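You operate a simulated robot arm through the tools that you are given. There is no shell and no other tool. Be economical: measure what you need, move in short steps, check, and stop when the job is done.

You are at the controls of a simulated two-armed robot. One attempt, no reset.

Task
Tidy the pale table: red dial off, lid on the white jar, orange tape in the narrow drawer.
Fine: screw the blue lid on; shut the drawer again; the hand press stays in its cradle. Where these are worked on the way, their far stop is far enough and under half their travel is too little: narrow drawer.
Where things are to end (x, y in the base frame): orange tape roll within 60 mm of [670, 290].

Only the result counts: the job must be done as asked and must still hold three seconds after the hand-in. Knocking over, shifting, dropping, spilling or breaking anything else fails it. Lids that push on must go on centred and level and be pressed home; caps that screw on are set level and turned clockwise until they are tight.

Robot
Two 7-joint arms with two-finger parallel grippers on one trunk, on a base that drives. Base frame: it is fixed to the floor where the robot stands at the start and does not move with it; the origin is under the middle of the robot, x ahead of it, y to its left, z up. Readings come in mm, rad, newtons and seconds.
The left shoulder is at the start at [110, 169, 1476], the right one opposite. With the tool pointing down near the work surface each hand reaches from about 420 to 740 mm from the robot's upright axis, wherever it stands, measured 20 degrees to its own side. Places, roughly: narrow drawer [700, 300, 800]; narrow drawer inside [700, 300, 700]; orange tape roll (6x6x2 cm) [600, 300, 900]; red dial [700, 200, 900]; white jar (7x7x8 cm) [600, 600, 900]. Payload 1.57 kg a hand.
Tool frame (each hand has its own): the origin (TCP) lies between the finger pads and is the grasp point; the fingertips stand 30 mm ahead of it; z points along the fingers, y is the line along which they close. The gripper opens to 80 mm. The fingers are 17 mm wide and 12 mm thick; the gripper's body (40 by 82 mm) begins 80 mm behind the TCP.
Orientation is told as [roll, pitch, yaw] about the base's x, y, z axes, in that order, counted from this pose: with the fingers straight down and closing along the base's y, the tool's x points along the base's -x, its y along +y and its z along -z.

Tools
- The arms move only by the tool jog_arm. It takes "left_steps", "right_steps" or both (then of equal length, played together; a hand with none holds still); each is a list of rows, each a list of 7 numbers: the shift along the tool's x, y, z in mm, then the turn, a rotation vector about the tool's x, y, z in rad, then the opening, from 0 (shut) to 1 (fully open). In form: [[tx, ty, tz, ax, ay, az, grip], ...]. A call has 1 to 12 rows; each row shifts and turns the commanded pose from where the row before left it, along the tool's axes as they then stand. Rows are played at 5 a second. More than 50 mm and 0.15 rad between two rows, or a gripper value outside its range, and nothing of the call is played. Where a pose cannot be reached the arm comes as near as it can. A force on the tool above 50 N (or 10 N above the force at the start of the call, whichever is more), or a blocked arm, ends the call early, and 0.2 s more pass. Each finger travels about 72 mm/s and halts on what it meets, pressing with about 25 N; the grip force reading is that of the motor and also rises with nothing between the fingers. The clock runs only during rows and for 0.2 s after the last one: add rows that do not move to give the fingers time. The reply holds the time, the measured pose of the TCP, the force on the tool along the base axes, the opening and the grip force, in the units named above and with some noise, with the torque about the TCP (base axes, N m) and any sound that the robot's microphone picked up.
- Cameras (640 x 400 px; columns grow to the right, rows downward): "scene" is now at [131.3, 46.2, 1648]; the picture's right is [0.67, -0.74, -0.00], its down [-0.63, -0.57, -0.53] and it looks along [0.40, 0.36, -0.85] (base axes); focal length 271 px, centre (320, 200). "left" rides on the left gripper at [72, 7, -122] in its tool frame; the picture's right is [-0.09, 1.00, 0.00], its down [-0.84, -0.08, -0.54] and it looks along [-0.54, -0.05, 0.84] (tool axes); focal length 238 px, centre (320, 200). "right" rides on the right gripper at [72, -7, -122] in its tool frame; the picture's right is [0.09, 1.00, 0.00], its down [-0.84, 0.08, -0.54] and it looks along [-0.54, 0.05, 0.84] (tool axes); focal length 238 px, centre (320, 200). There is no depth. A picture from a camera that has moved, and an enlarged one, comes with that camera's place and axes in the base frame and with its lens.
- snapshot(camera): a new picture of that camera. It takes no simulated time.
- move_column(by): slides the trunk up (or, below 0, down) by that many mm; the arms and the scene camera ride with it, the base frame stays. It gives what a move gives, with no picture.
- drive_base(legs): drives the robot by 1 to 6 legs, each [ahead, left, turn to the left] in mm, mm and rad, along the robot's own axes; the way and the turn of a leg run together, so that a leg with both is an arc; at most 1500 mm and 3.142 rad a leg. The arms and the cameras ride along, it lands a little off, and it stops where it bumps. It gives what a move gives.
- head_to(pan, tilt): turns the head with the scene camera to pan (to the left, within 1.501 rad either way) and tilt (down, from -0.506 to 1.204), counted from straight ahead of the robot. It gives what a move gives.
- zoom(camera, box): a new picture of the part [left, top, right, bottom] of that camera's present view, enlarged. It takes no simulated time.
- close_job(): hands the job in; it is judged then, once.

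Go step by step. Nothing tells you exact positions but the pictures and the camera data: compare them with the known pose of the tool, close in by small moves and look again before you grip or let go. The budget is 120 turns and 108 pictures, counting those below and the enlarged ones. Unless the task says otherwise, let go and move clear before handing in.

The tools are called after "Emit:" as name(argument=value, ...) on one line, values as JSON. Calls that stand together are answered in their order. jog_arm: Moves the arms, as the interface text tells. Its arguments: {"type":"object","properties":{"left_steps":{"type":"array","items":{"type":"array","items":{"type":"number"}}},"right_steps":{"type":"array","items":{"type":"array","items":{"type":"number"}}}},"required":[]} The other tools are called the same way: move_column (by) slides the trunk up or down; drive_base (legs) drives the base; head_to (pan, tilt) turns the head that bears the scene camera; snapshot (camera) takes a picture; zoom (camera, box) takes an enlarged picture of a part of a camera's view; close_job () hands the job in.

At the start:

```text
time_s: 0.0
left_eef_pos: [450.9, 550.3, 999.7]
left_tool_rot: [0.001, 0.0, 0.002]
left_wrist_force: [-0.6, -0.7, 0.6]
left_moment: [0.03, 0.04, -0.03]
left_width: 79.9
left_finger_force: 0.0
right_eef_pos: [632.3, 50.3, 1177.5]
right_tool_rot: [0.0, 0.0, -0.001]
right_wrist_force: [0.3, -0.3, -0.3]
right_moment: [0.0, -0.02, 0.01]
right_width: 80.3
right_finger_force: 0.1
trunk travel left (down, up): [-790.0, 100.0]
robot x, y, heading: [0.4, -1.1, -0.003]
head pan, tilt: [0.735, 1.007]
```

scene: 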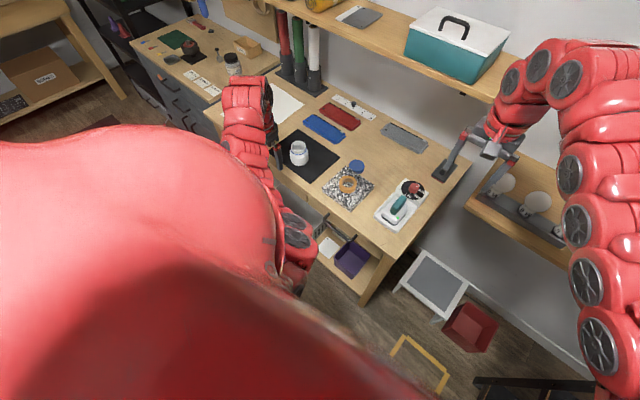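
right: 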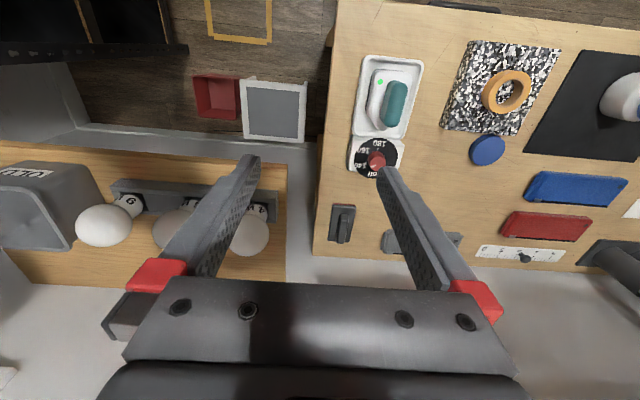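
left: 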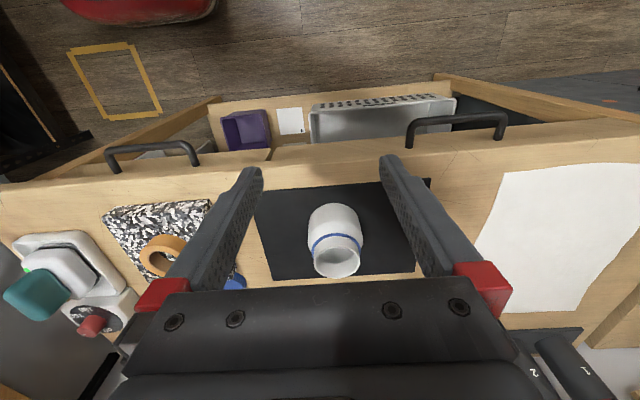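

I see the table with the iron and its dial near [725,165], the tape near [595,350], the lid near [690,360] and the jar under the left hand. I'll take closer looks first.

Emit:
zoom(camera="right", box=[330, 40, 640, 270])

Emit:
zoom(camera="left", box=[0, 80, 440, 350])

Emit:
zoom(camera="scene", box=[270, 80, 470, 300])

```text
1.74 times, centred on (485, 155) of right
camera zoom: at [559.0, 46.0, 1299.4], right [-0.09, 1.0, 0.0], down [0.84, 0.08, 0.54], along [0.54, 0.05, -0.84], focal length 414 px, centre (33, 278)
```

zoom: 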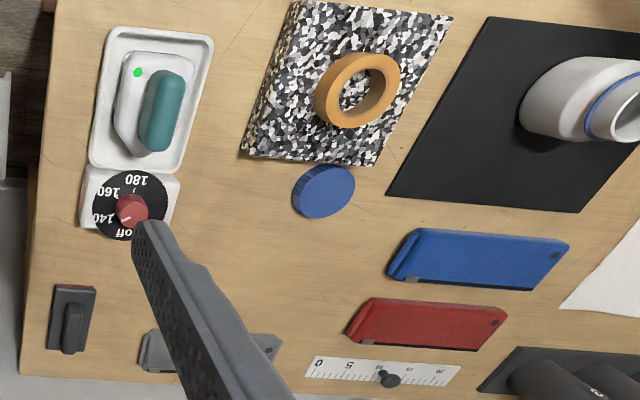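

```text
1.45 times, centred on (220, 215) of left
camera zoom: at [378.7, 557.3, 1121.8], right [0.09, 1.0, 0.0], down [0.84, -0.08, 0.54], along [0.54, -0.05, -0.84], focal length 347 px, centre (466, 178)
```

zoom: 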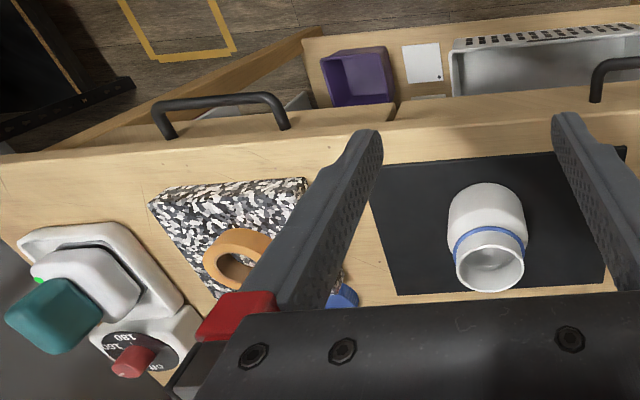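

```text
1.82 times, centred on (370, 190) of scene
camera zoom: at [131.3, 46.2, 1648.0], right [0.67, -0.74, 0.0], down [-0.63, -0.57, -0.53], along [0.4, 0.36, -0.85], focal length 493 px, centre (229, 218)
```

zoom: 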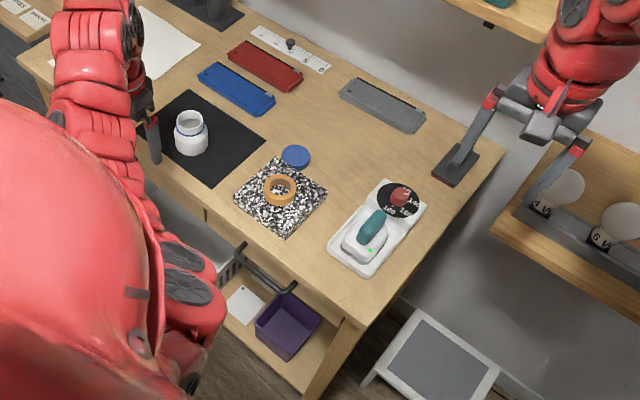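

I'll move the base a little ahead and to the left so the right hand can reach the dial well.

Emit:
drive_base(legs=[[0, 150, 0], [60, 0, 0]])

```text
time_s: 1.9
left_eef_pos: [507.7, 699.6, 1000.4]
left_tool_rot: [0.0, -0.004, -0.001]
left_wrist_force: [0.8, -0.8, 0.8]
left_moment: [0.01, 0.0, 0.0]
left_width: 80.3
left_finger_force: 0.0
right_eef_pos: [688.8, 200.9, 1179.5]
right_tool_rot: [0.0, -0.002, 0.0]
right_wrist_force: [0.5, 0.7, 1.0]
right_moment: [-0.04, -0.05, 0.0]
right_width: 80.3
right_finger_force: 0.1
trunk travel left (down, up): [-790.0, 100.0]
robot x, y, heading: [63.1, 149.6, -0.003]
head pan, tilt: [0.735, 1.007]
```

Emit:
jog_arm(right_steps=[[10, -18, 40, 0, 0, 0, 1], [10, -18, 40, 0, 0, 0, 1], [0, 0, 40, 0, 0, 0, 1], [0, 0, 0, 0, 0, 0, 1]])

Emit:
snapshot(camera="right")

Emit:
snapshot(camera="left")

Emit:
snapshot(camera="scene")

```text
time_s: 2.9
left_eef_pos: [509.4, 698.1, 1000.3]
left_tool_rot: [0.002, -0.001, 0.001]
left_wrist_force: [-0.5, -0.1, -0.2]
left_moment: [-0.02, -0.01, 0.0]
left_width: 80.0
left_finger_force: 0.0
right_eef_pos: [669.0, 163.2, 1058.7]
right_tool_rot: [0.001, 0.0, -0.002]
right_wrist_force: [0.0, 0.5, 0.5]
right_moment: [0.01, 0.02, -0.01]
right_width: 80.2
right_finger_force: 0.2
trunk travel left (down, up): [-790.0, 100.0]
robot x, y, heading: [54.6, 150.7, -0.006]
head pan, tilt: [0.735, 1.007]
```

```text
101 pictures are left
camera right: at [596.5, 157.6, 1180.2], right [-0.09, 1.0, 0.0], down [0.84, 0.08, 0.54], along [0.54, 0.05, -0.84], focal length 238 px, centre (320, 200)
```

right: 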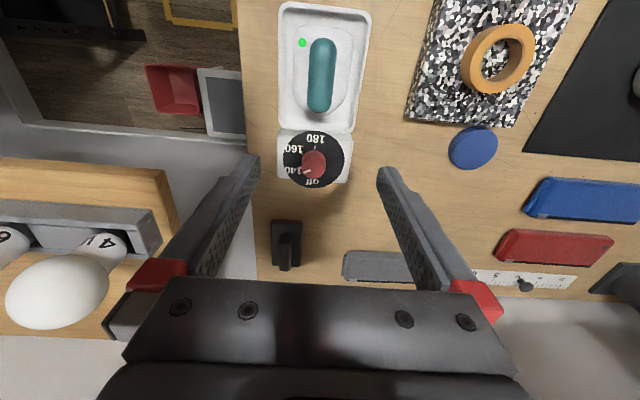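

```text
100 pictures are left
camera left: at [436.6, 705.5, 1122.7], right [0.09, 1.0, 0.0], down [0.84, -0.08, 0.54], along [0.54, -0.05, -0.84], focal length 238 px, centre (320, 200)
```

left: 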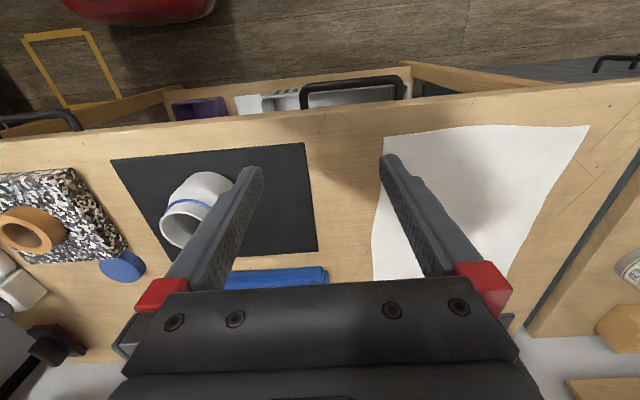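

```text
99 pictures are left
camera scene: at [188.8, 194.0, 1648.2], right [0.67, -0.74, 0.0], down [-0.63, -0.57, -0.54], along [0.4, 0.36, -0.84], focal length 271 px, centre (320, 200)
```

scene: 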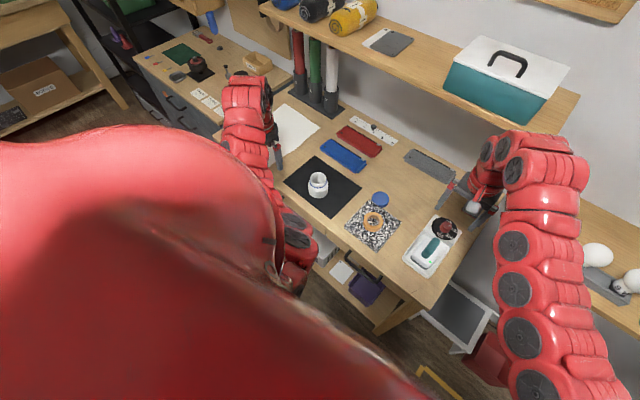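

Emit:
zoom(camera="right", box=[270, 120, 360, 200])

```text
5.00 times, centred on (315, 160) of right
camera zoom: at [596.5, 157.6, 1180.2], right [-0.09, 1.0, 0.0], down [0.84, 0.08, 0.54], along [0.54, 0.05, -0.84], focal length 1192 px, centre (345, 400)
```

zoom: 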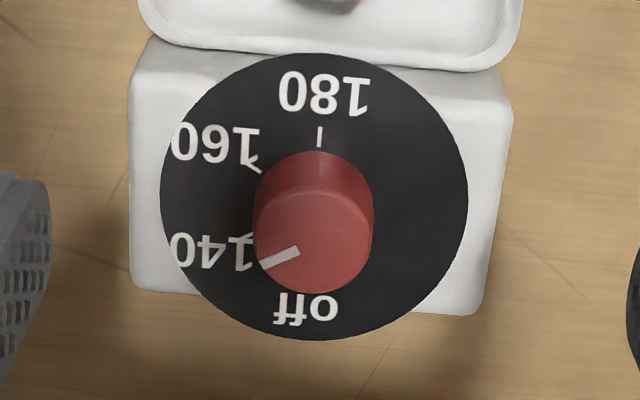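

The knob stands on 140 at about [722,162], top near z 910; "off" is 60° counter-clockwise. I'll move above it and check.

Emit:
jog_arm(right_steps=[[-27, 0, 35, 0, 0, 0, 1], [-26, -1, 38, 0, 0, 0, 1], [0, 0, 0, 0, 0, 0, 0.8], [0, 0, 0, 0, 0, 0, 0.8]])

Emit:
snapshot(camera="right")

```text
time_s: 3.9
left_eef_pos: [509.9, 700.5, 1000.1]
left_tool_rot: [0.001, 0.0, 0.0]
left_wrist_force: [-0.3, 0.2, 0.2]
left_moment: [-0.03, 0.0, -0.01]
left_width: 79.9
left_finger_force: 0.1
right_eef_pos: [723.7, 164.8, 984.6]
right_tool_rot: [-0.001, 0.0, -0.001]
right_wrist_force: [-1.2, -0.6, -0.3]
right_moment: [0.02, 0.0, 0.0]
right_width: 64.1
right_finger_force: 0.0
trunk travel left (down, up): [-790.0, 100.0]
robot x, y, heading: [59.7, 145.9, -0.003]
head pan, tilt: [0.735, 1.007]
```

```text
97 pictures are left
camera right: at [650.9, 158.5, 1106.8], right [-0.09, 1.0, 0.0], down [0.84, 0.08, 0.54], along [0.54, 0.05, -0.84], focal length 238 px, centre (320, 200)
```

right: 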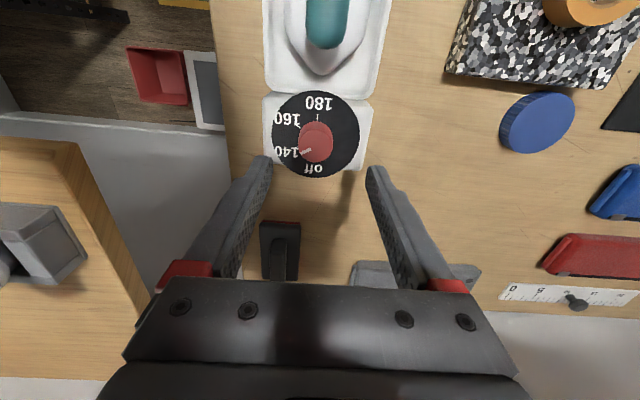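

Emit:
jog_arm(right_steps=[[0, -3, 32, 0, 0, 0, 0.8], [0, 0, 30, 0, 0, 0, 0.8], [0, 0, 0, 0, 0, 0, 0.8]])

Emit:
snapshot(camera="right")

```text
time_s: 4.8
left_eef_pos: [506.0, 699.3, 1002.3]
left_tool_rot: [-0.002, -0.003, 0.0]
left_wrist_force: [-0.6, -0.1, 0.3]
left_moment: [0.0, -0.06, -0.02]
left_width: 80.2
left_finger_force: 0.0
right_eef_pos: [722.0, 159.3, 929.6]
right_tool_rot: [0.002, -0.012, -0.001]
right_wrist_force: [-10.8, -1.8, 21.2]
right_moment: [-0.34, 0.49, -0.24]
right_width: 63.0
right_finger_force: 0.1
trunk travel left (down, up): [-790.0, 100.0]
robot x, y, heading: [57.8, 147.5, 0.002]
head pan, tilt: [0.735, 1.007]
stopped in row 3 (right hand): the force on the tool passed its limit at 54 N (the readings are from after the stop); the commanded pose is now the measured one
```

```text
96 pictures are left
camera right: at [648.8, 154.3, 1050.9], right [-0.09, 1.0, 0.0], down [0.83, 0.08, 0.55], along [0.55, 0.05, -0.83], focal length 238 px, centre (320, 200)
```

right: 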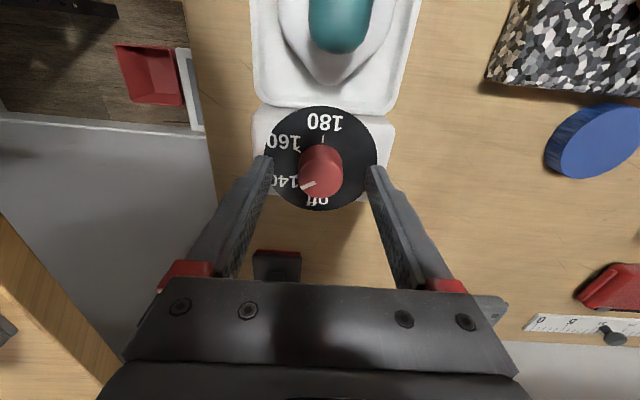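

The fingertips touched the dial's base plate (tips at about z 899). I raise 4 mm and close on the knob.

Emit:
jog_arm(right_steps=[[0, 2, -5, 0, 0, 0, 0.7], [0, 0, 0, 0, 0, 0, 0.4], [0, 0, 0, 0, 0, 0, 0.25], [0, 0, 0, 0, 0, 0, 0.2], [0, 0, 0, 0, 0, 0, 0.2]])

Emit:
zoom(camera="right", box=[220, 80, 420, 220])

```text
time_s: 6.0
left_eef_pos: [509.7, 698.4, 1000.3]
left_tool_rot: [0.002, 0.003, -0.001]
left_wrist_force: [-1.0, -0.2, -1.2]
left_moment: [-0.01, 0.01, -0.03]
left_width: 79.9
left_finger_force: 0.0
right_eef_pos: [725.4, 160.5, 930.6]
right_tool_rot: [0.0, -0.007, -0.003]
right_wrist_force: [0.6, -8.3, -4.9]
right_moment: [-0.42, -0.33, 0.04]
right_width: 29.0
right_finger_force: 38.7
trunk travel left (down, up): [-790.0, 100.0]
robot x, y, heading: [60.3, 150.3, -0.002]
head pan, tilt: [0.735, 1.007]
```

```text
2.86 times, centred on (320, 150) of right
camera zoom: at [653.1, 154.6, 1051.8], right [-0.09, 1.0, 0.0], down [0.83, 0.08, 0.55], along [0.55, 0.05, -0.84], focal length 681 px, centre (320, 343)
```

zoom: 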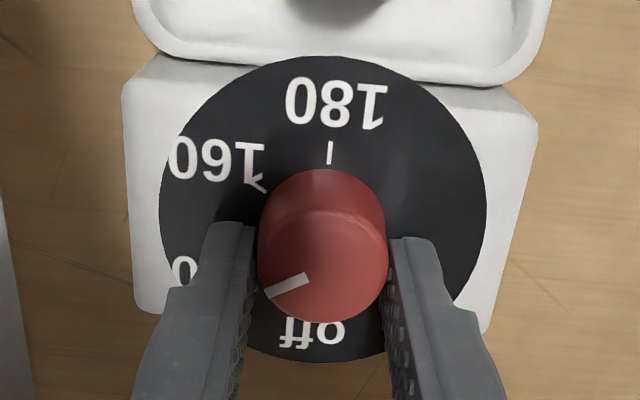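

The knob axis is really nearer x 715 (top at z≈929), so I open, shift about 9 mm toward the robot, and regrip.

Emit:
jog_arm(right_steps=[[0, 0, 0, 0, 0, 0, 0.6], [0, 0, 0, 0, 0, 0, 0.6], [9, 0, 0, 0, 0, 0, 0.6], [0, 0, 0, 0, 0, 0, 0.4], [0, 0, 0, 0, 0, 0, 0.2], [0, 0, 0, 0, 0, 0, 0.2], [0, 0, 0, 0, 0, 0, 0.2]])

Emit:
zoom(camera="right", box=[220, 80, 420, 220])

```text
time_s: 7.6
left_eef_pos: [508.9, 697.7, 1000.7]
left_tool_rot: [0.003, 0.001, 0.001]
left_wrist_force: [0.0, -0.5, 0.2]
left_moment: [-0.02, 0.0, 0.02]
left_width: 80.2
left_finger_force: 0.0
right_eef_pos: [717.2, 160.1, 931.6]
right_tool_rot: [0.001, -0.009, -0.003]
right_wrist_force: [3.2, -11.4, 6.1]
right_moment: [-0.47, 0.08, -0.06]
right_width: 29.0
right_finger_force: 38.7
trunk travel left (down, up): [-790.0, 100.0]
robot x, y, heading: [61.5, 147.0, 0.004]
head pan, tilt: [0.735, 1.007]
```

```text
2.86 times, centred on (320, 150) of right
camera zoom: at [643.7, 154.6, 1053.1], right [-0.09, 1.0, 0.0], down [0.83, 0.08, 0.55], along [0.55, 0.05, -0.84], focal length 681 px, centre (320, 343)
```

zoom: 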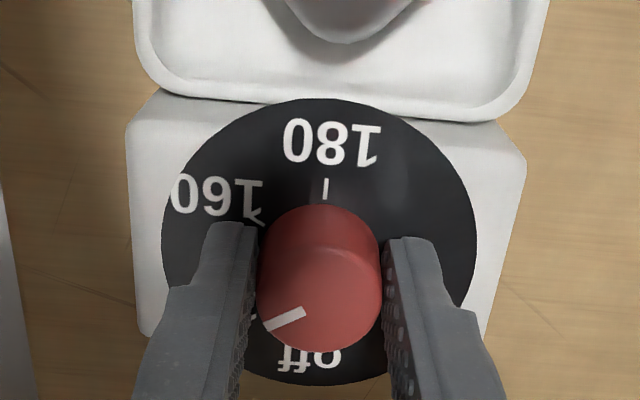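

Emit:
jog_arm(right_steps=[[0, 0, 0, 0, 0, -0.15, 0.2], [0, 0, 0, 0, 0, -0.15, 0.2], [0, 0, 0, 0, 0, -0.15, 0.2], [0, 0, 0, 0, 0, -0.15, 0.2], [0, 0, 0, 0, 0, 0, 0.2]])

Emit:
zoom(camera="right", box=[220, 80, 420, 220])

```text
time_s: 8.8
left_eef_pos: [509.9, 696.4, 1001.4]
left_tool_rot: [0.001, 0.0, 0.001]
left_wrist_force: [0.6, -0.9, 0.8]
left_moment: [0.0, 0.02, 0.0]
left_width: 80.2
left_finger_force: 0.0
right_eef_pos: [717.1, 159.6, 931.3]
right_tool_rot: [-0.005, -0.007, 0.599]
right_wrist_force: [11.1, -18.7, 11.3]
right_moment: [-0.34, -0.69, -0.03]
right_width: 29.0
right_finger_force: 38.5
trunk travel left (down, up): [-790.0, 100.0]
robot x, y, heading: [59.8, 147.8, -0.005]
head pan, tilt: [0.735, 1.007]
```

```text
2.86 times, centred on (320, 150) of right
camera zoom: at [660.4, 113.9, 1053.2], right [-0.64, 0.77, -0.01], down [0.64, 0.54, 0.55], along [0.42, 0.35, -0.84], focal length 681 px, centre (320, 343)
```

zoom: 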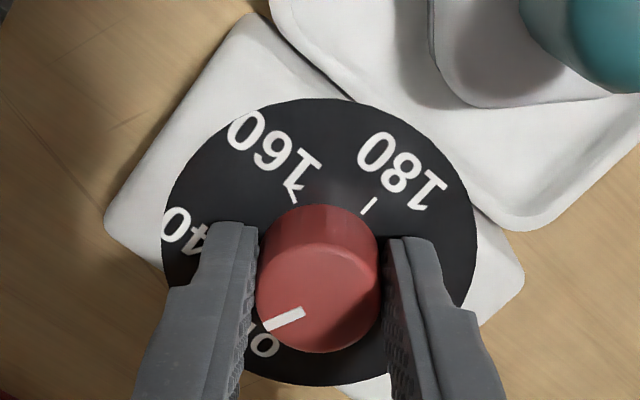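

Emit:
jog_arm(right_steps=[[0, 0, 0, 0, 0, -0.15, 0.2], [0, 0, 0, 0, 0, -0.15, 0.2], [0, 0, 0, 0, 0, -0.15, 0.2], [0, 0, 0, 0, 0, 0, 0.2]])

Emit:
zoom(camera="right", box=[220, 80, 420, 220])

```text
time_s: 9.8
left_eef_pos: [510.1, 696.8, 1002.1]
left_tool_rot: [0.003, 0.002, 0.001]
left_wrist_force: [0.1, 0.1, 0.1]
left_moment: [0.01, -0.03, -0.01]
left_width: 80.1
left_finger_force: 0.0
right_eef_pos: [717.1, 158.6, 932.9]
right_tool_rot: [-0.009, -0.004, 1.051]
right_wrist_force: [14.7, -23.9, 15.8]
right_moment: [-0.97, -0.22, -0.74]
right_width: 29.2
right_finger_force: 38.8
trunk travel left (down, up): [-790.0, 100.0]
robot x, y, heading: [56.5, 150.3, -0.0]
head pan, tilt: [0.735, 1.007]
```

```text
2.86 times, centred on (320, 150) of right
camera zoom: at [686.5, 93.8, 1053.2], right [-0.91, 0.42, -0.01], down [0.34, 0.77, 0.54], along [0.23, 0.49, -0.84], focal length 681 px, centre (320, 343)
```

zoom: 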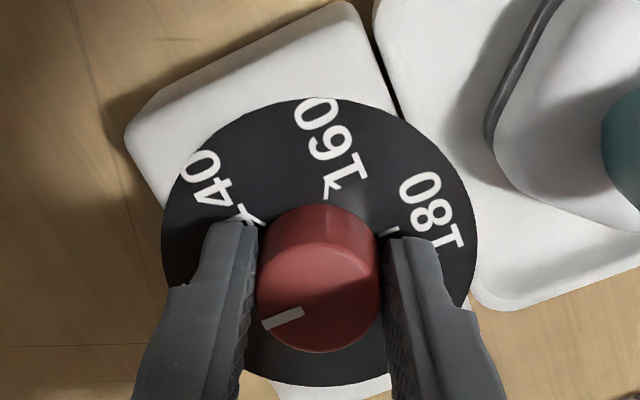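

The torque rose to 0.74 Nm, which suggests the stop; a bit more to be sure, then release and look.

Emit:
jog_arm(right_steps=[[0, 0, 0, 0, 0, -0.06, 0.2], [0, 0, 0, 0, 0, 0, 0.2], [0, 0, 0, 0, 0, 0, 0.6], [0, 0, 0, 0, 0, 0, 0.7], [0, 0, -40, 0, 0, 0, 0.7], [0, 0, -40, 0, 0, 0, 0.7]])

Emit:
snapshot(camera="right")

```text
time_s: 11.2
left_eef_pos: [509.3, 699.9, 1000.3]
left_tool_rot: [0.0, -0.002, 0.0]
left_wrist_force: [0.4, 0.9, 0.4]
left_moment: [0.02, -0.03, -0.01]
left_width: 80.1
left_finger_force: 0.0
right_eef_pos: [715.2, 164.1, 1011.5]
right_tool_rot: [-0.006, -0.002, 1.11]
right_wrist_force: [0.2, 0.0, -0.3]
right_moment: [0.04, -0.02, -0.01]
right_width: 55.9
right_finger_force: 0.1
trunk travel left (down, up): [-790.0, 100.0]
robot x, y, heading: [58.8, 148.7, -0.001]
head pan, tilt: [0.735, 1.007]
```

```text
91 pictures are left
camera right: at [687.2, 97.1, 1132.8], right [-0.93, 0.36, -0.01], down [0.3, 0.78, 0.54], along [0.2, 0.51, -0.84], focal length 238 px, centre (320, 200)
```

right: 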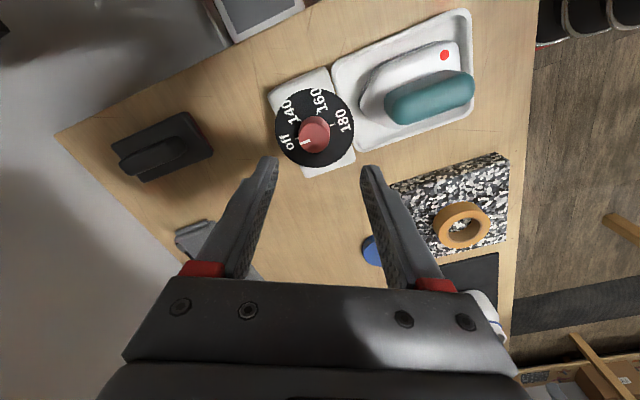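

Emit:
zoom(camera="right", box=[260, 80, 380, 180])

```text
4.00 times, centred on (320, 130) of right
camera zoom: at [687.2, 97.1, 1132.8], right [-0.93, 0.36, -0.01], down [0.3, 0.78, 0.54], along [0.2, 0.51, -0.84], focal length 953 px, centre (320, 480)
```

zoom: 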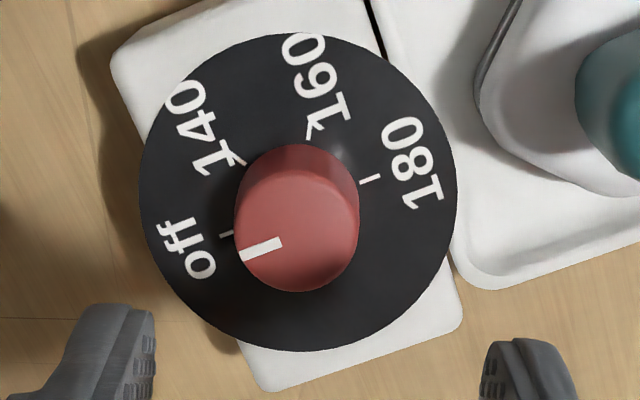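

The dial stands at "off" and its light changed. Next I straighten the right hand and bring it over the tape for a look.

Emit:
jog_arm(right_steps=[[0, 0, -15, 0, 0, 0.139, 1], [0, 0, -15, 0, 0, 0.139, 1], [0, 0, 0, 0, 0, 0.139, 1], [0, 0, 0, 0, 0, 0.139, 1], [0, 0, 0, 0, 0, 0.139, 1], [0, 0, 0, 0, 0, 0.139, 1], [0, 0, 0, 0, 0, 0.139, 1], [0, 0, 0, 0, 0, 0.137, 1]])

Emit:
jog_arm(right_steps=[[31, 36, 0, 0, 0, 0, 1], [31, 36, 0, 0, 0, 0, 1], [31, 36, 0, 0, 0, 0, 1], [31, 36, 10, 0, 0, 0, 1], [31, 37, 20, 0, 0, 0, 1], [0, 0, 0, 0, 0, 0, 1]])

Emit:
snapshot(camera="right")

```text
time_s: 13.0
left_eef_pos: [508.7, 699.8, 999.5]
left_tool_rot: [0.0, 0.002, 0.001]
left_wrist_force: [0.4, 0.4, -0.6]
left_moment: [-0.01, -0.01, -0.01]
left_width: 80.2
left_finger_force: 0.1
right_eef_pos: [716.1, 161.8, 1041.2]
right_tool_rot: [0.0, -0.01, -0.002]
right_wrist_force: [0.4, -0.7, 0.0]
right_moment: [0.01, 0.01, -0.04]
right_width: 80.0
right_finger_force: 0.1
trunk travel left (down, up): [-790.0, 100.0]
robot x, y, heading: [60.4, 151.0, -0.005]
head pan, tilt: [0.735, 1.007]
```

```text
refused: row 5 steps farther than a row can; nothing moved
```

```text
89 pictures are left
camera right: at [643.2, 157.0, 1162.7], right [-0.09, 1.0, 0.0], down [0.83, 0.07, 0.55], along [0.55, 0.05, -0.84], focal length 238 px, centre (320, 200)
```

right: 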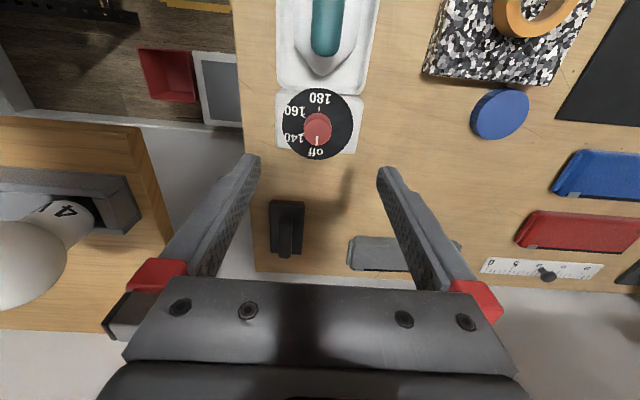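

Emit:
jog_arm(right_steps=[[31, 36, 0, 0, 0, 0, 1], [31, 36, 0, 0, 0, 0, 1], [31, 36, 0, 0, 0, 0, 1], [31, 36, 0, 0, 0, 0, 1], [31, 37, 0, 0, 0, 0, 1], [0, 0, 40, 0, 0, 0, 1], [0, 0, 0, 0, 0, 0, 1]])

Emit:
snapshot(camera="right")

```text
time_s: 14.6
left_eef_pos: [509.7, 698.4, 1000.1]
left_tool_rot: [-0.001, 0.001, -0.001]
left_wrist_force: [0.0, 0.9, -0.1]
left_moment: [0.05, -0.03, 0.0]
left_width: 79.9
left_finger_force: 0.0
right_eef_pos: [559.1, 343.9, 999.2]
right_tool_rot: [0.001, -0.008, 0.0]
right_wrist_force: [-0.2, 0.4, -0.7]
right_moment: [-0.02, 0.0, 0.0]
right_width: 79.9
right_finger_force: 0.1
trunk travel left (down, up): [-790.0, 100.0]
robot x, y, heading: [57.7, 146.9, -0.001]
head pan, tilt: [0.735, 1.007]
```

```text
88 pictures are left
camera right: at [487.7, 338.1, 1121.3], right [-0.09, 1.0, 0.0], down [0.83, 0.08, 0.55], along [0.55, 0.05, -0.84], focal length 238 px, centre (320, 200)
```

right: 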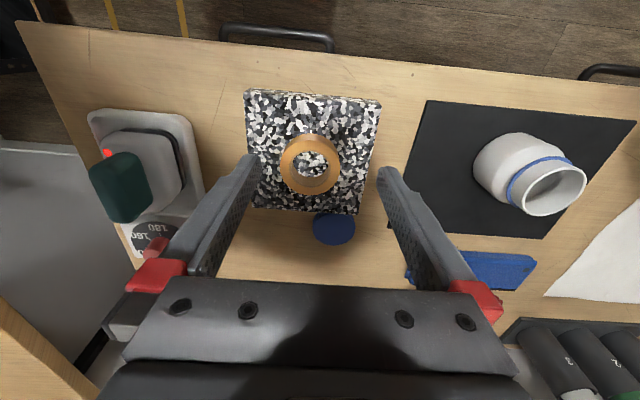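

Tape centre is at about [590,338], top about z 903. I move above it and lower most of the way.

Emit:
jog_arm(right_steps=[[-31, -6, 0, 0, 0, 0, 1], [0, 0, 35, 0, 0, 0, 1], [0, 0, 30, 0, 0, 0, 1], [0, 0, 0, 0, 0, 0, 1]])

Emit:
snapshot(camera="right")

```text
time_s: 15.6
left_eef_pos: [509.5, 699.1, 998.6]
left_tool_rot: [-0.001, 0.002, 0.001]
left_wrist_force: [-0.1, 0.4, -0.1]
left_moment: [-0.02, -0.03, 0.0]
left_width: 80.0
left_finger_force: 0.1
right_eef_pos: [592.1, 337.0, 935.8]
right_tool_rot: [0.0, -0.008, -0.001]
right_wrist_force: [0.4, -0.3, 0.4]
right_moment: [-0.02, 0.01, -0.01]
right_width: 79.8
right_finger_force: 0.0
trunk travel left (down, up): [-790.0, 100.0]
robot x, y, heading: [57.2, 147.7, -0.004]
head pan, tilt: [0.735, 1.007]
```

```text
87 pictures are left
camera right: at [519.1, 331.5, 1056.9], right [-0.09, 1.0, 0.0], down [0.83, 0.08, 0.55], along [0.55, 0.05, -0.84], focal length 238 px, centre (320, 200)
```

right: 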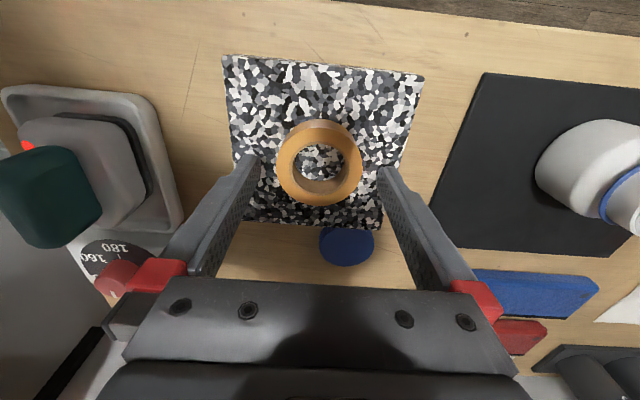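

Emit:
jog_arm(right_steps=[[0, 0, 16, 0, 0, 0, 1], [0, 0, 0, 0, 0, 0, 0.85], [0, 0, 0, 0, 0, 0, 0.7], [0, 0, 0, 0, 0, 0, 0.68], [0, 0, 0, 0, 0, 0, 0.68]])

Emit:
snapshot(camera="right")

```text
time_s: 16.8
left_eef_pos: [510.6, 699.2, 1000.1]
left_tool_rot: [0.0, -0.001, 0.0]
left_wrist_force: [-0.9, 0.3, -0.2]
left_moment: [-0.01, 0.02, -0.01]
left_width: 79.9
left_finger_force: 0.0
right_eef_pos: [592.2, 337.8, 919.5]
right_tool_rot: [0.0, -0.008, -0.002]
right_wrist_force: [-0.3, -1.0, 0.2]
right_moment: [-0.03, -0.01, 0.0]
right_width: 58.8
right_finger_force: 25.0
trunk travel left (down, up): [-790.0, 100.0]
robot x, y, heading: [61.3, 147.0, -0.002]
head pan, tilt: [0.735, 1.007]
```

```text
86 pictures are left
camera right: at [518.7, 331.7, 1040.9], right [-0.09, 1.0, 0.0], down [0.83, 0.08, 0.55], along [0.55, 0.05, -0.84], focal length 238 px, centre (320, 200)
```

right: 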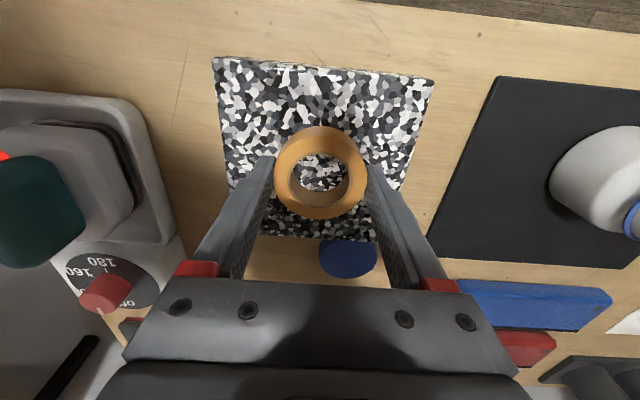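

Emit:
jog_arm(right_steps=[[0, 0, 0, 0, 0, 0, 0.6], [0, 0, -40, 0, 0, 0, 0.6], [0, 0, -40, 0, 0, 0, 0.6], [0, 0, -40, 0, 0, 0, 0.6], [0, 0, -40, 0, 0, 0, 0.6]])

Emit:
snapshot(camera="right")

```text
time_s: 18.0
left_eef_pos: [508.8, 699.1, 1000.0]
left_tool_rot: [0.0, 0.0, 0.0]
left_wrist_force: [-0.1, 0.6, 0.6]
left_moment: [0.01, -0.02, 0.01]
left_width: 80.1
left_finger_force: 0.0
right_eef_pos: [592.0, 337.3, 1080.9]
right_tool_rot: [-0.001, -0.007, 0.0]
right_wrist_force: [-0.2, -0.6, -0.2]
right_moment: [0.01, -0.02, -0.03]
right_width: 58.6
right_finger_force: 25.2
trunk travel left (down, up): [-790.0, 100.0]
robot x, y, heading: [58.6, 149.5, -0.002]
head pan, tilt: [0.735, 1.007]
```

```text
85 pictures are left
camera right: at [517.4, 331.8, 1201.6], right [-0.09, 1.0, 0.0], down [0.83, 0.08, 0.55], along [0.55, 0.05, -0.84], focal length 238 px, centre (320, 200)
```

right: 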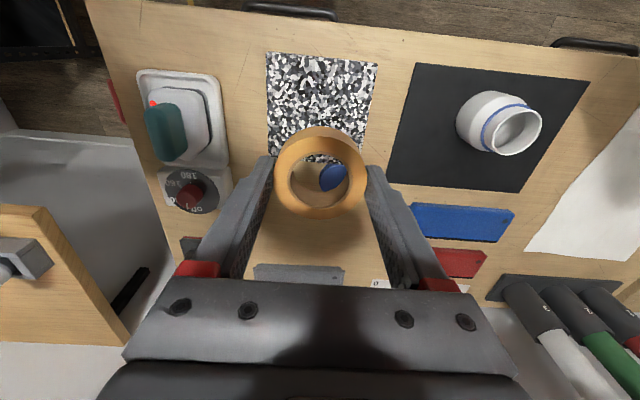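

Tape is held. I back the base off so the left hand can work the drawer handle, and look.

Emit:
drive_base(legs=[[-220, 0, 0], [0, 80, 0]])

Emit:
head_to(pan=0.1, tilt=0.9)

Emit:
snapshot(camera="scene")

Emit:
snapshot(camera="right")

```text
time_s: 20.4
left_eef_pos: [290.6, 778.1, 999.1]
left_tool_rot: [0.002, 0.002, 0.0]
left_wrist_force: [0.4, 0.4, 0.2]
left_moment: [0.02, -0.01, 0.02]
left_width: 80.1
left_finger_force: 0.3
right_eef_pos: [371.2, 415.9, 1080.6]
right_tool_rot: [0.0, -0.008, -0.002]
right_wrist_force: [0.6, 0.3, -0.4]
right_moment: [0.01, -0.02, -0.02]
right_width: 58.6
right_finger_force: 25.0
trunk travel left (down, up): [-790.0, 100.0]
robot x, y, heading: [-163.5, 227.4, 0.001]
head pan, tilt: [0.735, 1.007]
```

```text
time_s: 21.4
left_eef_pos: [290.4, 777.5, 1001.2]
left_tool_rot: [0.001, 0.0, 0.003]
left_wrist_force: [-0.1, 0.1, -0.1]
left_moment: [0.0, -0.04, 0.0]
left_width: 80.1
left_finger_force: 0.1
right_eef_pos: [371.5, 415.6, 1079.9]
right_tool_rot: [-0.001, -0.006, 0.0]
right_wrist_force: [-0.2, 0.3, -0.3]
right_moment: [0.0, 0.01, -0.04]
right_width: 58.8
right_finger_force: 25.6
trunk travel left (down, up): [-790.0, 100.0]
robot x, y, heading: [-166.5, 230.6, 0.005]
head pan, tilt: [0.099, 0.901]
```

```text
84 pictures are left
camera scene: at [-6.0, 234.6, 1655.7], right [0.1, -0.99, 0.0], down [-0.78, -0.08, -0.62], along [0.62, 0.06, -0.78], focal length 271 px, centre (320, 200)
```

scene: 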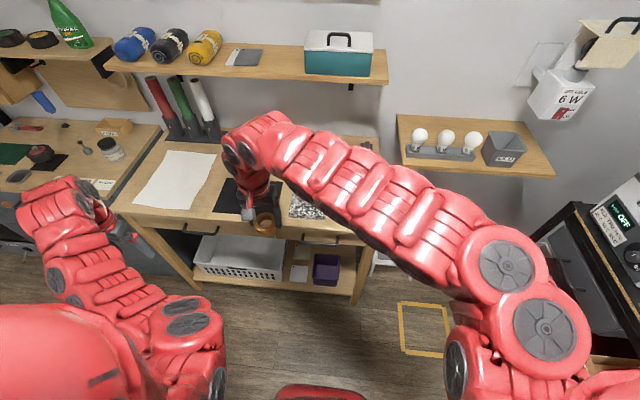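

```text
83 pictures are left
camera right: at [298.3, 410.4, 1201.1], right [-0.09, 1.0, 0.0], down [0.83, 0.08, 0.55], along [0.55, 0.05, -0.84], focal length 238 px, centre (320, 200)
```

right: 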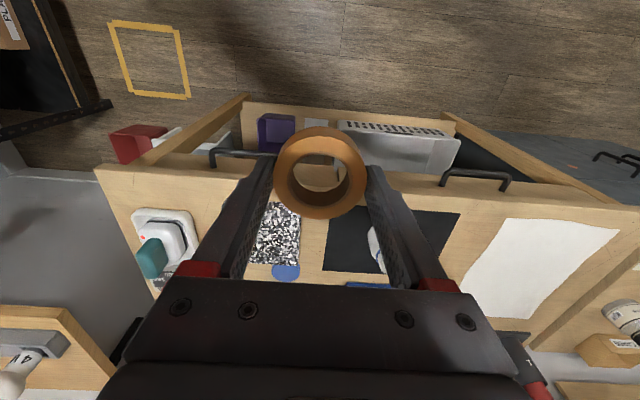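

Emit:
zoom(camera="scene", box=[180, 190, 400, 310])

Emit:
zoom(camera="right", box=[180, 90, 340, 220])

```text
2.91 times, centred on (290, 250) of scene
camera zoom: at [-6.0, 234.6, 1655.7], right [0.1, -0.99, 0.0], down [-0.78, -0.08, -0.62], along [0.62, 0.06, -0.78], focal length 788 px, centre (407, 54)
```

zoom: 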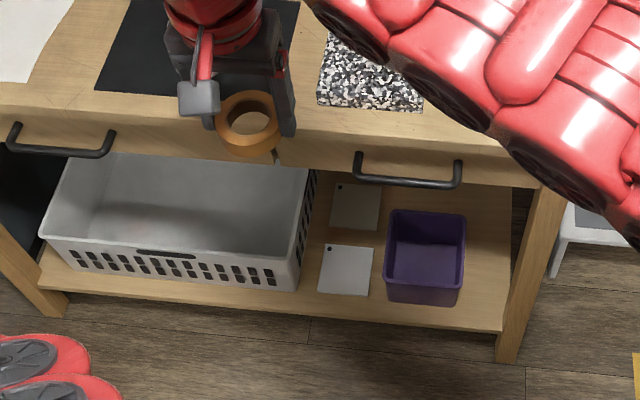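

```text
3.08 times, centred on (260, 155) of right
camera zoom: at [298.3, 410.4, 1201.1], right [-0.09, 1.0, 0.0], down [0.83, 0.08, 0.55], along [0.55, 0.05, -0.84], focal length 733 px, centre (505, 338)
```

zoom: 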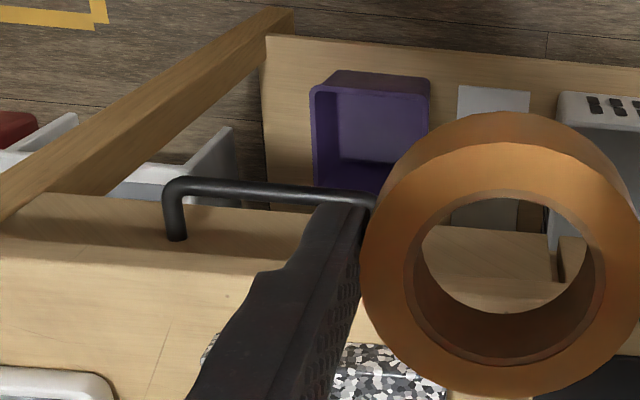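

The narrow drawer's handle bar runs about y 221–344 at x≈488, z≈767, just under the table's overhang, so I'll grip it with a level tool from the front. First I move the right hand (with tape) aside and lower the column.

Emit:
jog_arm(right_steps=[[-3, -46, -10, 0, 0, 0, 0.6], [-3, -46, -10, 0, 0, 0, 0.6], [-3, -46, -10, 0, 0, 0, 0.6], [-3, -46, -10, 0, 0, 0, 0.6], [-3, -46, -10, 0, 0, 0, 0.6], [-3, -46, -10, 0, 0, 0, 0.6], [-3, -46, -10, 0, 0, 0, 0.6], [-3, -46, -10, 0, 0, 0, 0.6], [-3, -46, -10, 0, 0, 0, 0.6], [0, 0, 0, 0, 0, 0, 0.6]])

Emit:
move_column(by=-220)

Emit:
snapshot(camera="scene")

```text
time_s: 23.6
left_eef_pos: [289.3, 777.7, 999.8]
left_tool_rot: [0.002, 0.0, -0.001]
left_wrist_force: [0.8, 0.3, 0.6]
left_moment: [0.02, 0.0, -0.01]
left_width: 80.2
left_finger_force: 0.2
right_eef_pos: [460.3, 210.8, 1138.7]
right_tool_rot: [-0.001, -0.006, 0.001]
right_wrist_force: [0.4, 0.0, 0.1]
right_moment: [0.01, 0.02, -0.01]
right_width: 58.4
right_finger_force: 24.5
right hand out of reach, approached as far as the arm can: row 1, 2, 3, 4, 5, 6, 7, 8, 9
trunk travel left (down, up): [-790.0, 100.0]
robot x, y, heading: [-159.4, 226.9, 0.002]
head pan, tilt: [0.099, 0.901]
```

```text
time_s: 25.9
left_eef_pos: [289.8, 778.4, 780.8]
left_tool_rot: [0.001, 0.0, 0.001]
left_wrist_force: [0.1, 0.6, 1.1]
left_moment: [-0.01, 0.0, -0.01]
left_width: 80.1
left_finger_force: 0.0
right_eef_pos: [459.2, 212.1, 917.9]
right_tool_rot: [0.0, -0.008, -0.001]
right_wrist_force: [-0.2, 0.0, -1.4]
right_moment: [0.0, 0.02, -0.02]
right_width: 58.7
right_finger_force: 25.1
trunk travel left (down, up): [-570.0, 320.0]
robot x, y, heading: [-160.1, 229.3, -0.002]
head pan, tilt: [0.099, 0.901]
```

```text
80 pictures are left
camera scene: at [-6.1, 235.2, 1435.7], right [0.1, -1.0, 0.0], down [-0.78, -0.08, -0.62], along [0.62, 0.06, -0.78], focal length 271 px, centre (320, 200)
```

scene: 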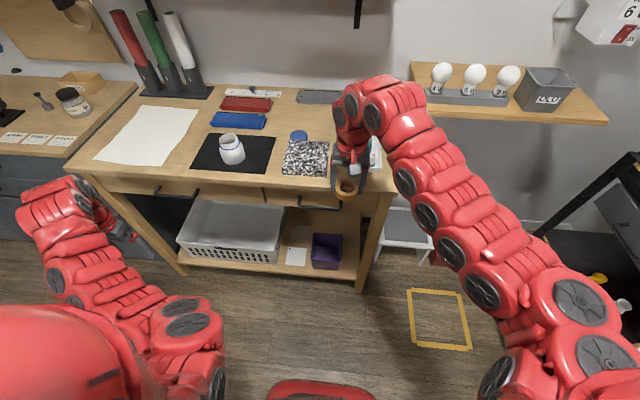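

Emit:
jog_arm(right_steps=[[0, -20, -20, 0, 0, 0, 0.6], [0, -20, -20, 0, 0, 0, 0.6], [0, -20, -20, 0, 0, 0, 0.6]])

```text
time_s: 26.7
left_eef_pos: [289.0, 778.0, 780.7]
left_tool_rot: [0.0, 0.0, 0.0]
left_wrist_force: [0.0, 0.3, -0.3]
left_moment: [0.02, -0.01, -0.01]
left_width: 80.1
left_finger_force: 0.0
right_eef_pos: [473.9, 161.9, 982.4]
right_tool_rot: [-0.001, -0.006, -0.001]
right_wrist_force: [-0.3, -0.5, -0.4]
right_moment: [0.02, -0.04, 0.0]
right_width: 58.5
right_finger_force: 24.8
right hand out of reach, approached as far as the arm can: row 1
trunk travel left (down, up): [-570.0, 320.0]
robot x, y, heading: [-161.5, 226.7, 0.003]
head pan, tilt: [0.099, 0.901]
```

Emit:
jog_arm(right_steps=[[-8, -40, -5, 0, 0, 0, 0.6], [-8, -40, -5, 0, 0, 0, 0.6], [-8, -40, -5, 0, 0, 0, 0.6]], left_steps=[[0, -40, -20, 0, 0, 0, 1], [0, -40, -20, 0, 0, 0, 1], [0, -40, -20, 0, 0, 0, 1]])

```text
time_s: 27.5
left_eef_pos: [302.2, 686.8, 760.2]
left_tool_rot: [0.003, -0.003, -0.001]
left_wrist_force: [0.9, -0.9, 0.3]
left_moment: [0.01, 0.01, 0.03]
left_width: 80.1
left_finger_force: 0.0
left hand out of reach, approached as far as the arm can: row 1, 2, 3
right_eef_pos: [497.9, 39.9, 997.1]
right_tool_rot: [0.002, -0.008, 0.0]
right_wrist_force: [-0.1, 0.1, 0.3]
right_moment: [0.01, 0.03, 0.0]
right_width: 58.5
right_finger_force: 24.7
trunk travel left (down, up): [-570.0, 320.0]
robot x, y, heading: [-161.2, 225.0, -0.001]
head pan, tilt: [0.099, 0.901]
```

I back off 100 mm more for wrist room, then pitch the left tool level while bringing it in front of the handle.

Emit:
drive_base(legs=[[-100, 0, 0]])

Emit:
jog_arm(left_steps=[[-18, -30, 0, 0, -0.1428, 0, 0.6], [-18, -30, 3, 0, -0.1428, 0, 0.6], [-17, -30, 5, 0, -0.1428, 0, 0.6], [-16, -30, 8, 0, -0.1428, 0, 0.6], [-15, -30, 10, 0, -0.1428, 0, 0.6], [-14, -30, 12, 0, -0.1428, 0, 0.6], [-12, -30, 14, 0, -0.1428, 0, 0.6], [-10, -30, 15, 0, -0.1428, 0, 0.6], [-7, -30, 16, 0, -0.1428, 0, 0.6], [-5, -30, 17, 0, -0.1428, 0, 0.6], [-3, -30, 18, 0, -0.1428, 0, 0.6], [0, 0, 0, 0, 0, 0, 0.6]])

Emit:
snapshot(camera="scene")

```text
time_s: 28.7
left_eef_pos: [202.1, 687.6, 761.1]
left_tool_rot: [0.001, -0.003, -0.001]
left_wrist_force: [-0.7, -0.4, -0.3]
left_moment: [0.0, 0.0, -0.04]
left_width: 80.1
left_finger_force: 0.1
right_eef_pos: [397.5, 40.7, 997.6]
right_tool_rot: [0.0, -0.006, 0.0]
right_wrist_force: [-0.1, 0.3, -0.1]
right_moment: [0.02, 0.0, -0.01]
right_width: 58.8
right_finger_force: 24.8
trunk travel left (down, up): [-570.0, 320.0]
robot x, y, heading: [-257.7, 227.8, 0.001]
head pan, tilt: [0.099, 0.901]
```

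```text
time_s: 31.3
left_eef_pos: [401.3, 356.9, 761.1]
left_tool_rot: [2.881, -1.566, -2.882]
left_wrist_force: [0.0, 0.8, -0.2]
left_moment: [0.02, 0.04, -0.03]
left_width: 48.0
left_finger_force: 0.0
right_eef_pos: [396.6, 41.8, 995.8]
right_tool_rot: [-0.001, -0.006, -0.001]
right_wrist_force: [0.1, 0.3, 0.4]
right_moment: [-0.01, 0.0, -0.04]
right_width: 58.5
right_finger_force: 24.7
trunk travel left (down, up): [-570.0, 320.0]
robot x, y, heading: [-258.6, 228.8, -0.0]
head pan, tilt: [0.099, 0.901]
```

```text
79 pictures are left
camera scene: at [-105.5, 235.5, 1435.7], right [0.1, -1.0, 0.0], down [-0.78, -0.08, -0.62], along [0.62, 0.06, -0.78], focal length 271 px, centre (320, 200)
```

scene: 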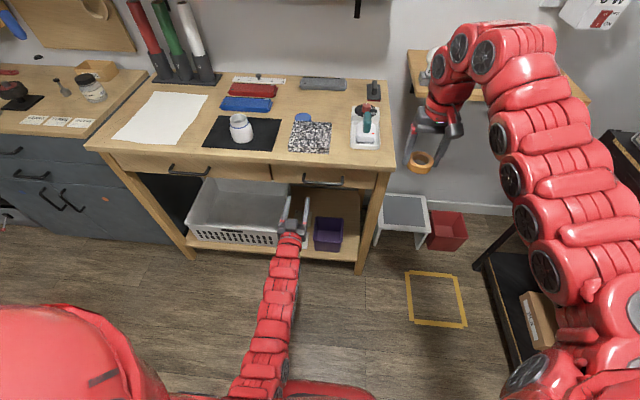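

Emit:
jog_arm(left_steps=[[0, -37, 0, 0, 0, 0, 0.6], [0, -37, 0, 0, 0, 0.1, 0.6], [0, 0, 0, 0, 0, 0.147, 0.6], [0, 0, 0, 0, 0, 0.147, 0.6], [0, 0, 0, 0, 0, 0.147, 0.6], [0, 0, 0, 0, 0, 0.147, 0.6], [0, 0, 0, 0, 0, 0.147, 0.6], [0, 0, 0, 0, 0, 0.147, 0.6], [0, 0, 0, 0, 0, 0.147, 0.6], [0, 0, 0, 0, 0, 0.147, 0.6], [0, 0, 0, 0, 0, 0.147, 0.6], [0, 0, 0, 0, 0, 0.147, 0.6]])

Emit:
snapshot(camera="left")

Emit:
zoom(camera="scene", box=[220, 140, 400, 260])

```text
time_s: 33.9
left_eef_pos: [402.5, 283.7, 760.0]
left_tool_rot: [1.576, 0.002, -1.571]
left_wrist_force: [0.2, -0.7, -0.1]
left_moment: [-0.01, 0.02, 0.04]
left_width: 48.0
left_finger_force: 0.1
right_eef_pos: [397.9, 40.9, 995.7]
right_tool_rot: [0.001, -0.008, 0.0]
right_wrist_force: [0.0, 0.2, -0.5]
right_moment: [-0.04, 0.0, -0.01]
right_width: 58.2
right_finger_force: 24.7
trunk travel left (down, up): [-570.0, 320.0]
robot x, y, heading: [-261.9, 228.7, 0.004]
head pan, tilt: [0.099, 0.901]
```

```text
78 pictures are left
camera left: at [279.2, 355.4, 766.2], right [0.0, -0.09, 1.0], down [-0.54, -0.84, -0.08], along [0.84, -0.54, -0.05], focal length 238 px, centre (320, 200)
```

left: 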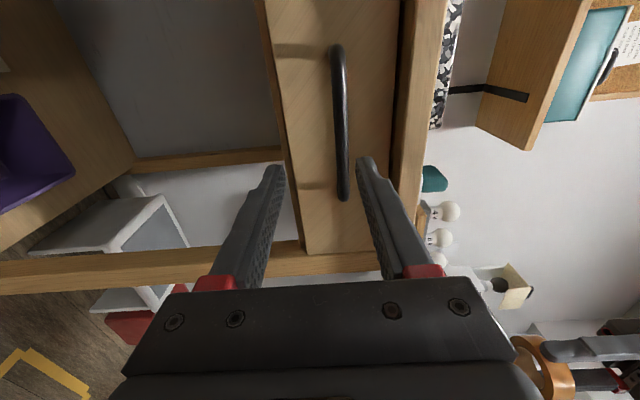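

```text
3.33 times, centred on (310, 200) of scene
camera zoom: at [-105.0, 235.1, 1435.7], right [0.1, -1.0, 0.0], down [-0.78, -0.08, -0.62], along [0.62, 0.06, -0.78], focal length 903 px, centre (353, 200)
```

zoom: 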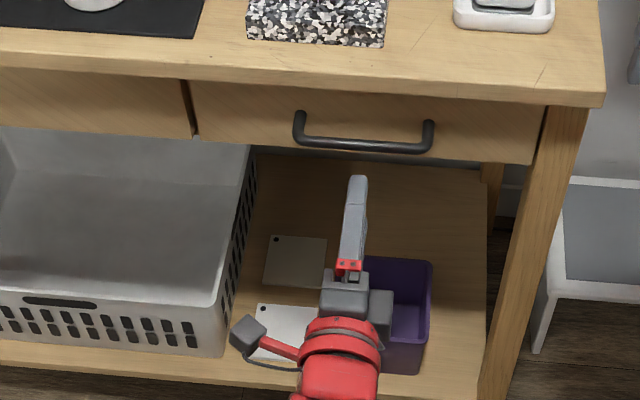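

Emit:
jog_arm(left_steps=[[0, 17, 0, 0, 0, 0, 0.6], [0, 0, 30, 0, 0, 0, 0.6], [0, 0, 20, 0, 0, 0, 0.6], [0, 0, 0, 0, 0, 0, 0.6]])

Emit:
snapshot(camera="left")

Emit:
zoom(camera="scene", box=[220, 140, 400, 260])

```text
time_s: 34.9
left_eef_pos: [452.0, 281.8, 777.8]
left_tool_rot: [1.574, 0.0, -1.571]
left_wrist_force: [-0.1, -0.9, -0.8]
left_moment: [-0.01, 0.01, 0.02]
left_width: 48.0
left_finger_force: 0.1
right_eef_pos: [397.1, 40.4, 996.0]
right_tool_rot: [0.0, -0.008, 0.002]
right_wrist_force: [0.4, 0.1, 0.7]
right_moment: [0.0, -0.01, 0.0]
right_width: 58.6
right_finger_force: 24.8
trunk travel left (down, up): [-570.0, 320.0]
robot x, y, heading: [-260.2, 227.4, -0.006]
head pan, tilt: [0.099, 0.901]
```

```text
76 pictures are left
camera left: at [329.1, 354.7, 783.0], right [0.0, -0.09, 1.0], down [-0.54, -0.84, -0.08], along [0.84, -0.54, -0.05], focal length 238 px, centre (320, 200)
```

left: 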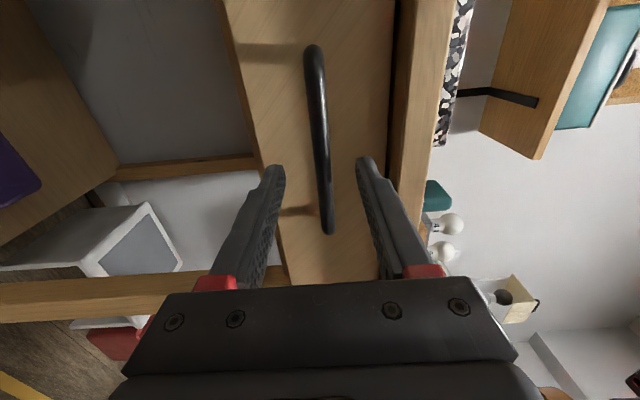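

```text
3.33 times, centred on (310, 200) of scene
camera zoom: at [-105.0, 235.0, 1435.7], right [0.1, -1.0, 0.0], down [-0.78, -0.08, -0.62], along [0.62, 0.06, -0.78], focal length 903 px, centre (353, 200)
```

zoom: 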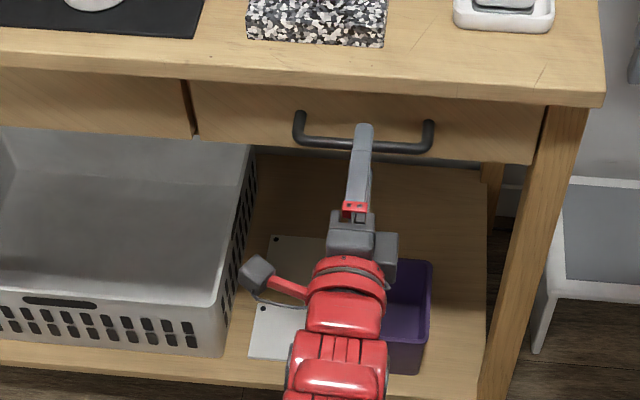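

Emit:
jog_arm(left_steps=[[0, 0, 15, 0, 0, 0, 0.6], [0, 0, 13, 0, 0, 0, 0.6], [0, 0, 0, 0, 0, 0, 0.4], [0, 0, 0, 0, 0, 0, 0.2], [0, 0, 0, 0, 0, 0, 0.05], [0, 0, 0, 0, 0, 0, 0], [0, 0, 0, 0, 0, 0, 0]])

Emit:
snapshot(camera="left")

```text
time_s: 36.5
left_eef_pos: [480.7, 282.3, 778.5]
left_tool_rot: [1.578, 0.001, -1.572]
left_wrist_force: [2.0, -0.6, 14.8]
left_moment: [0.03, 0.0, 0.07]
left_width: 11.6
left_finger_force: 29.5
right_eef_pos: [397.2, 42.8, 997.1]
right_tool_rot: [0.0, -0.007, 0.0]
right_wrist_force: [0.6, 0.9, -0.3]
right_moment: [0.0, -0.01, -0.01]
right_width: 58.5
right_finger_force: 25.5
trunk travel left (down, up): [-570.0, 320.0]
robot x, y, heading: [-257.8, 228.5, 0.002]
head pan, tilt: [0.099, 0.901]
```

```text
74 pictures are left
camera left: at [356.6, 355.0, 784.8], right [-0.01, -0.09, 1.0], down [-0.54, -0.84, -0.08], along [0.84, -0.54, -0.04], focal length 238 px, centre (320, 200)
```

left: 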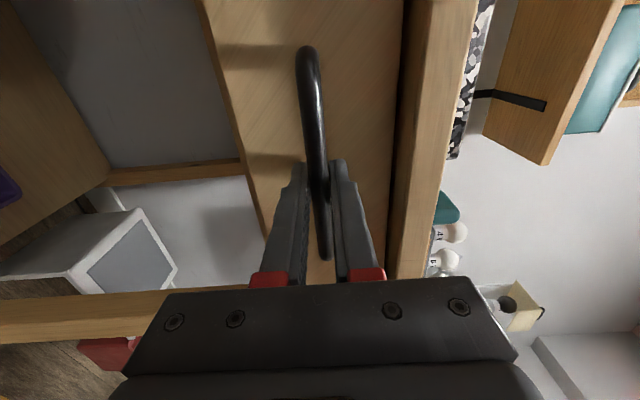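

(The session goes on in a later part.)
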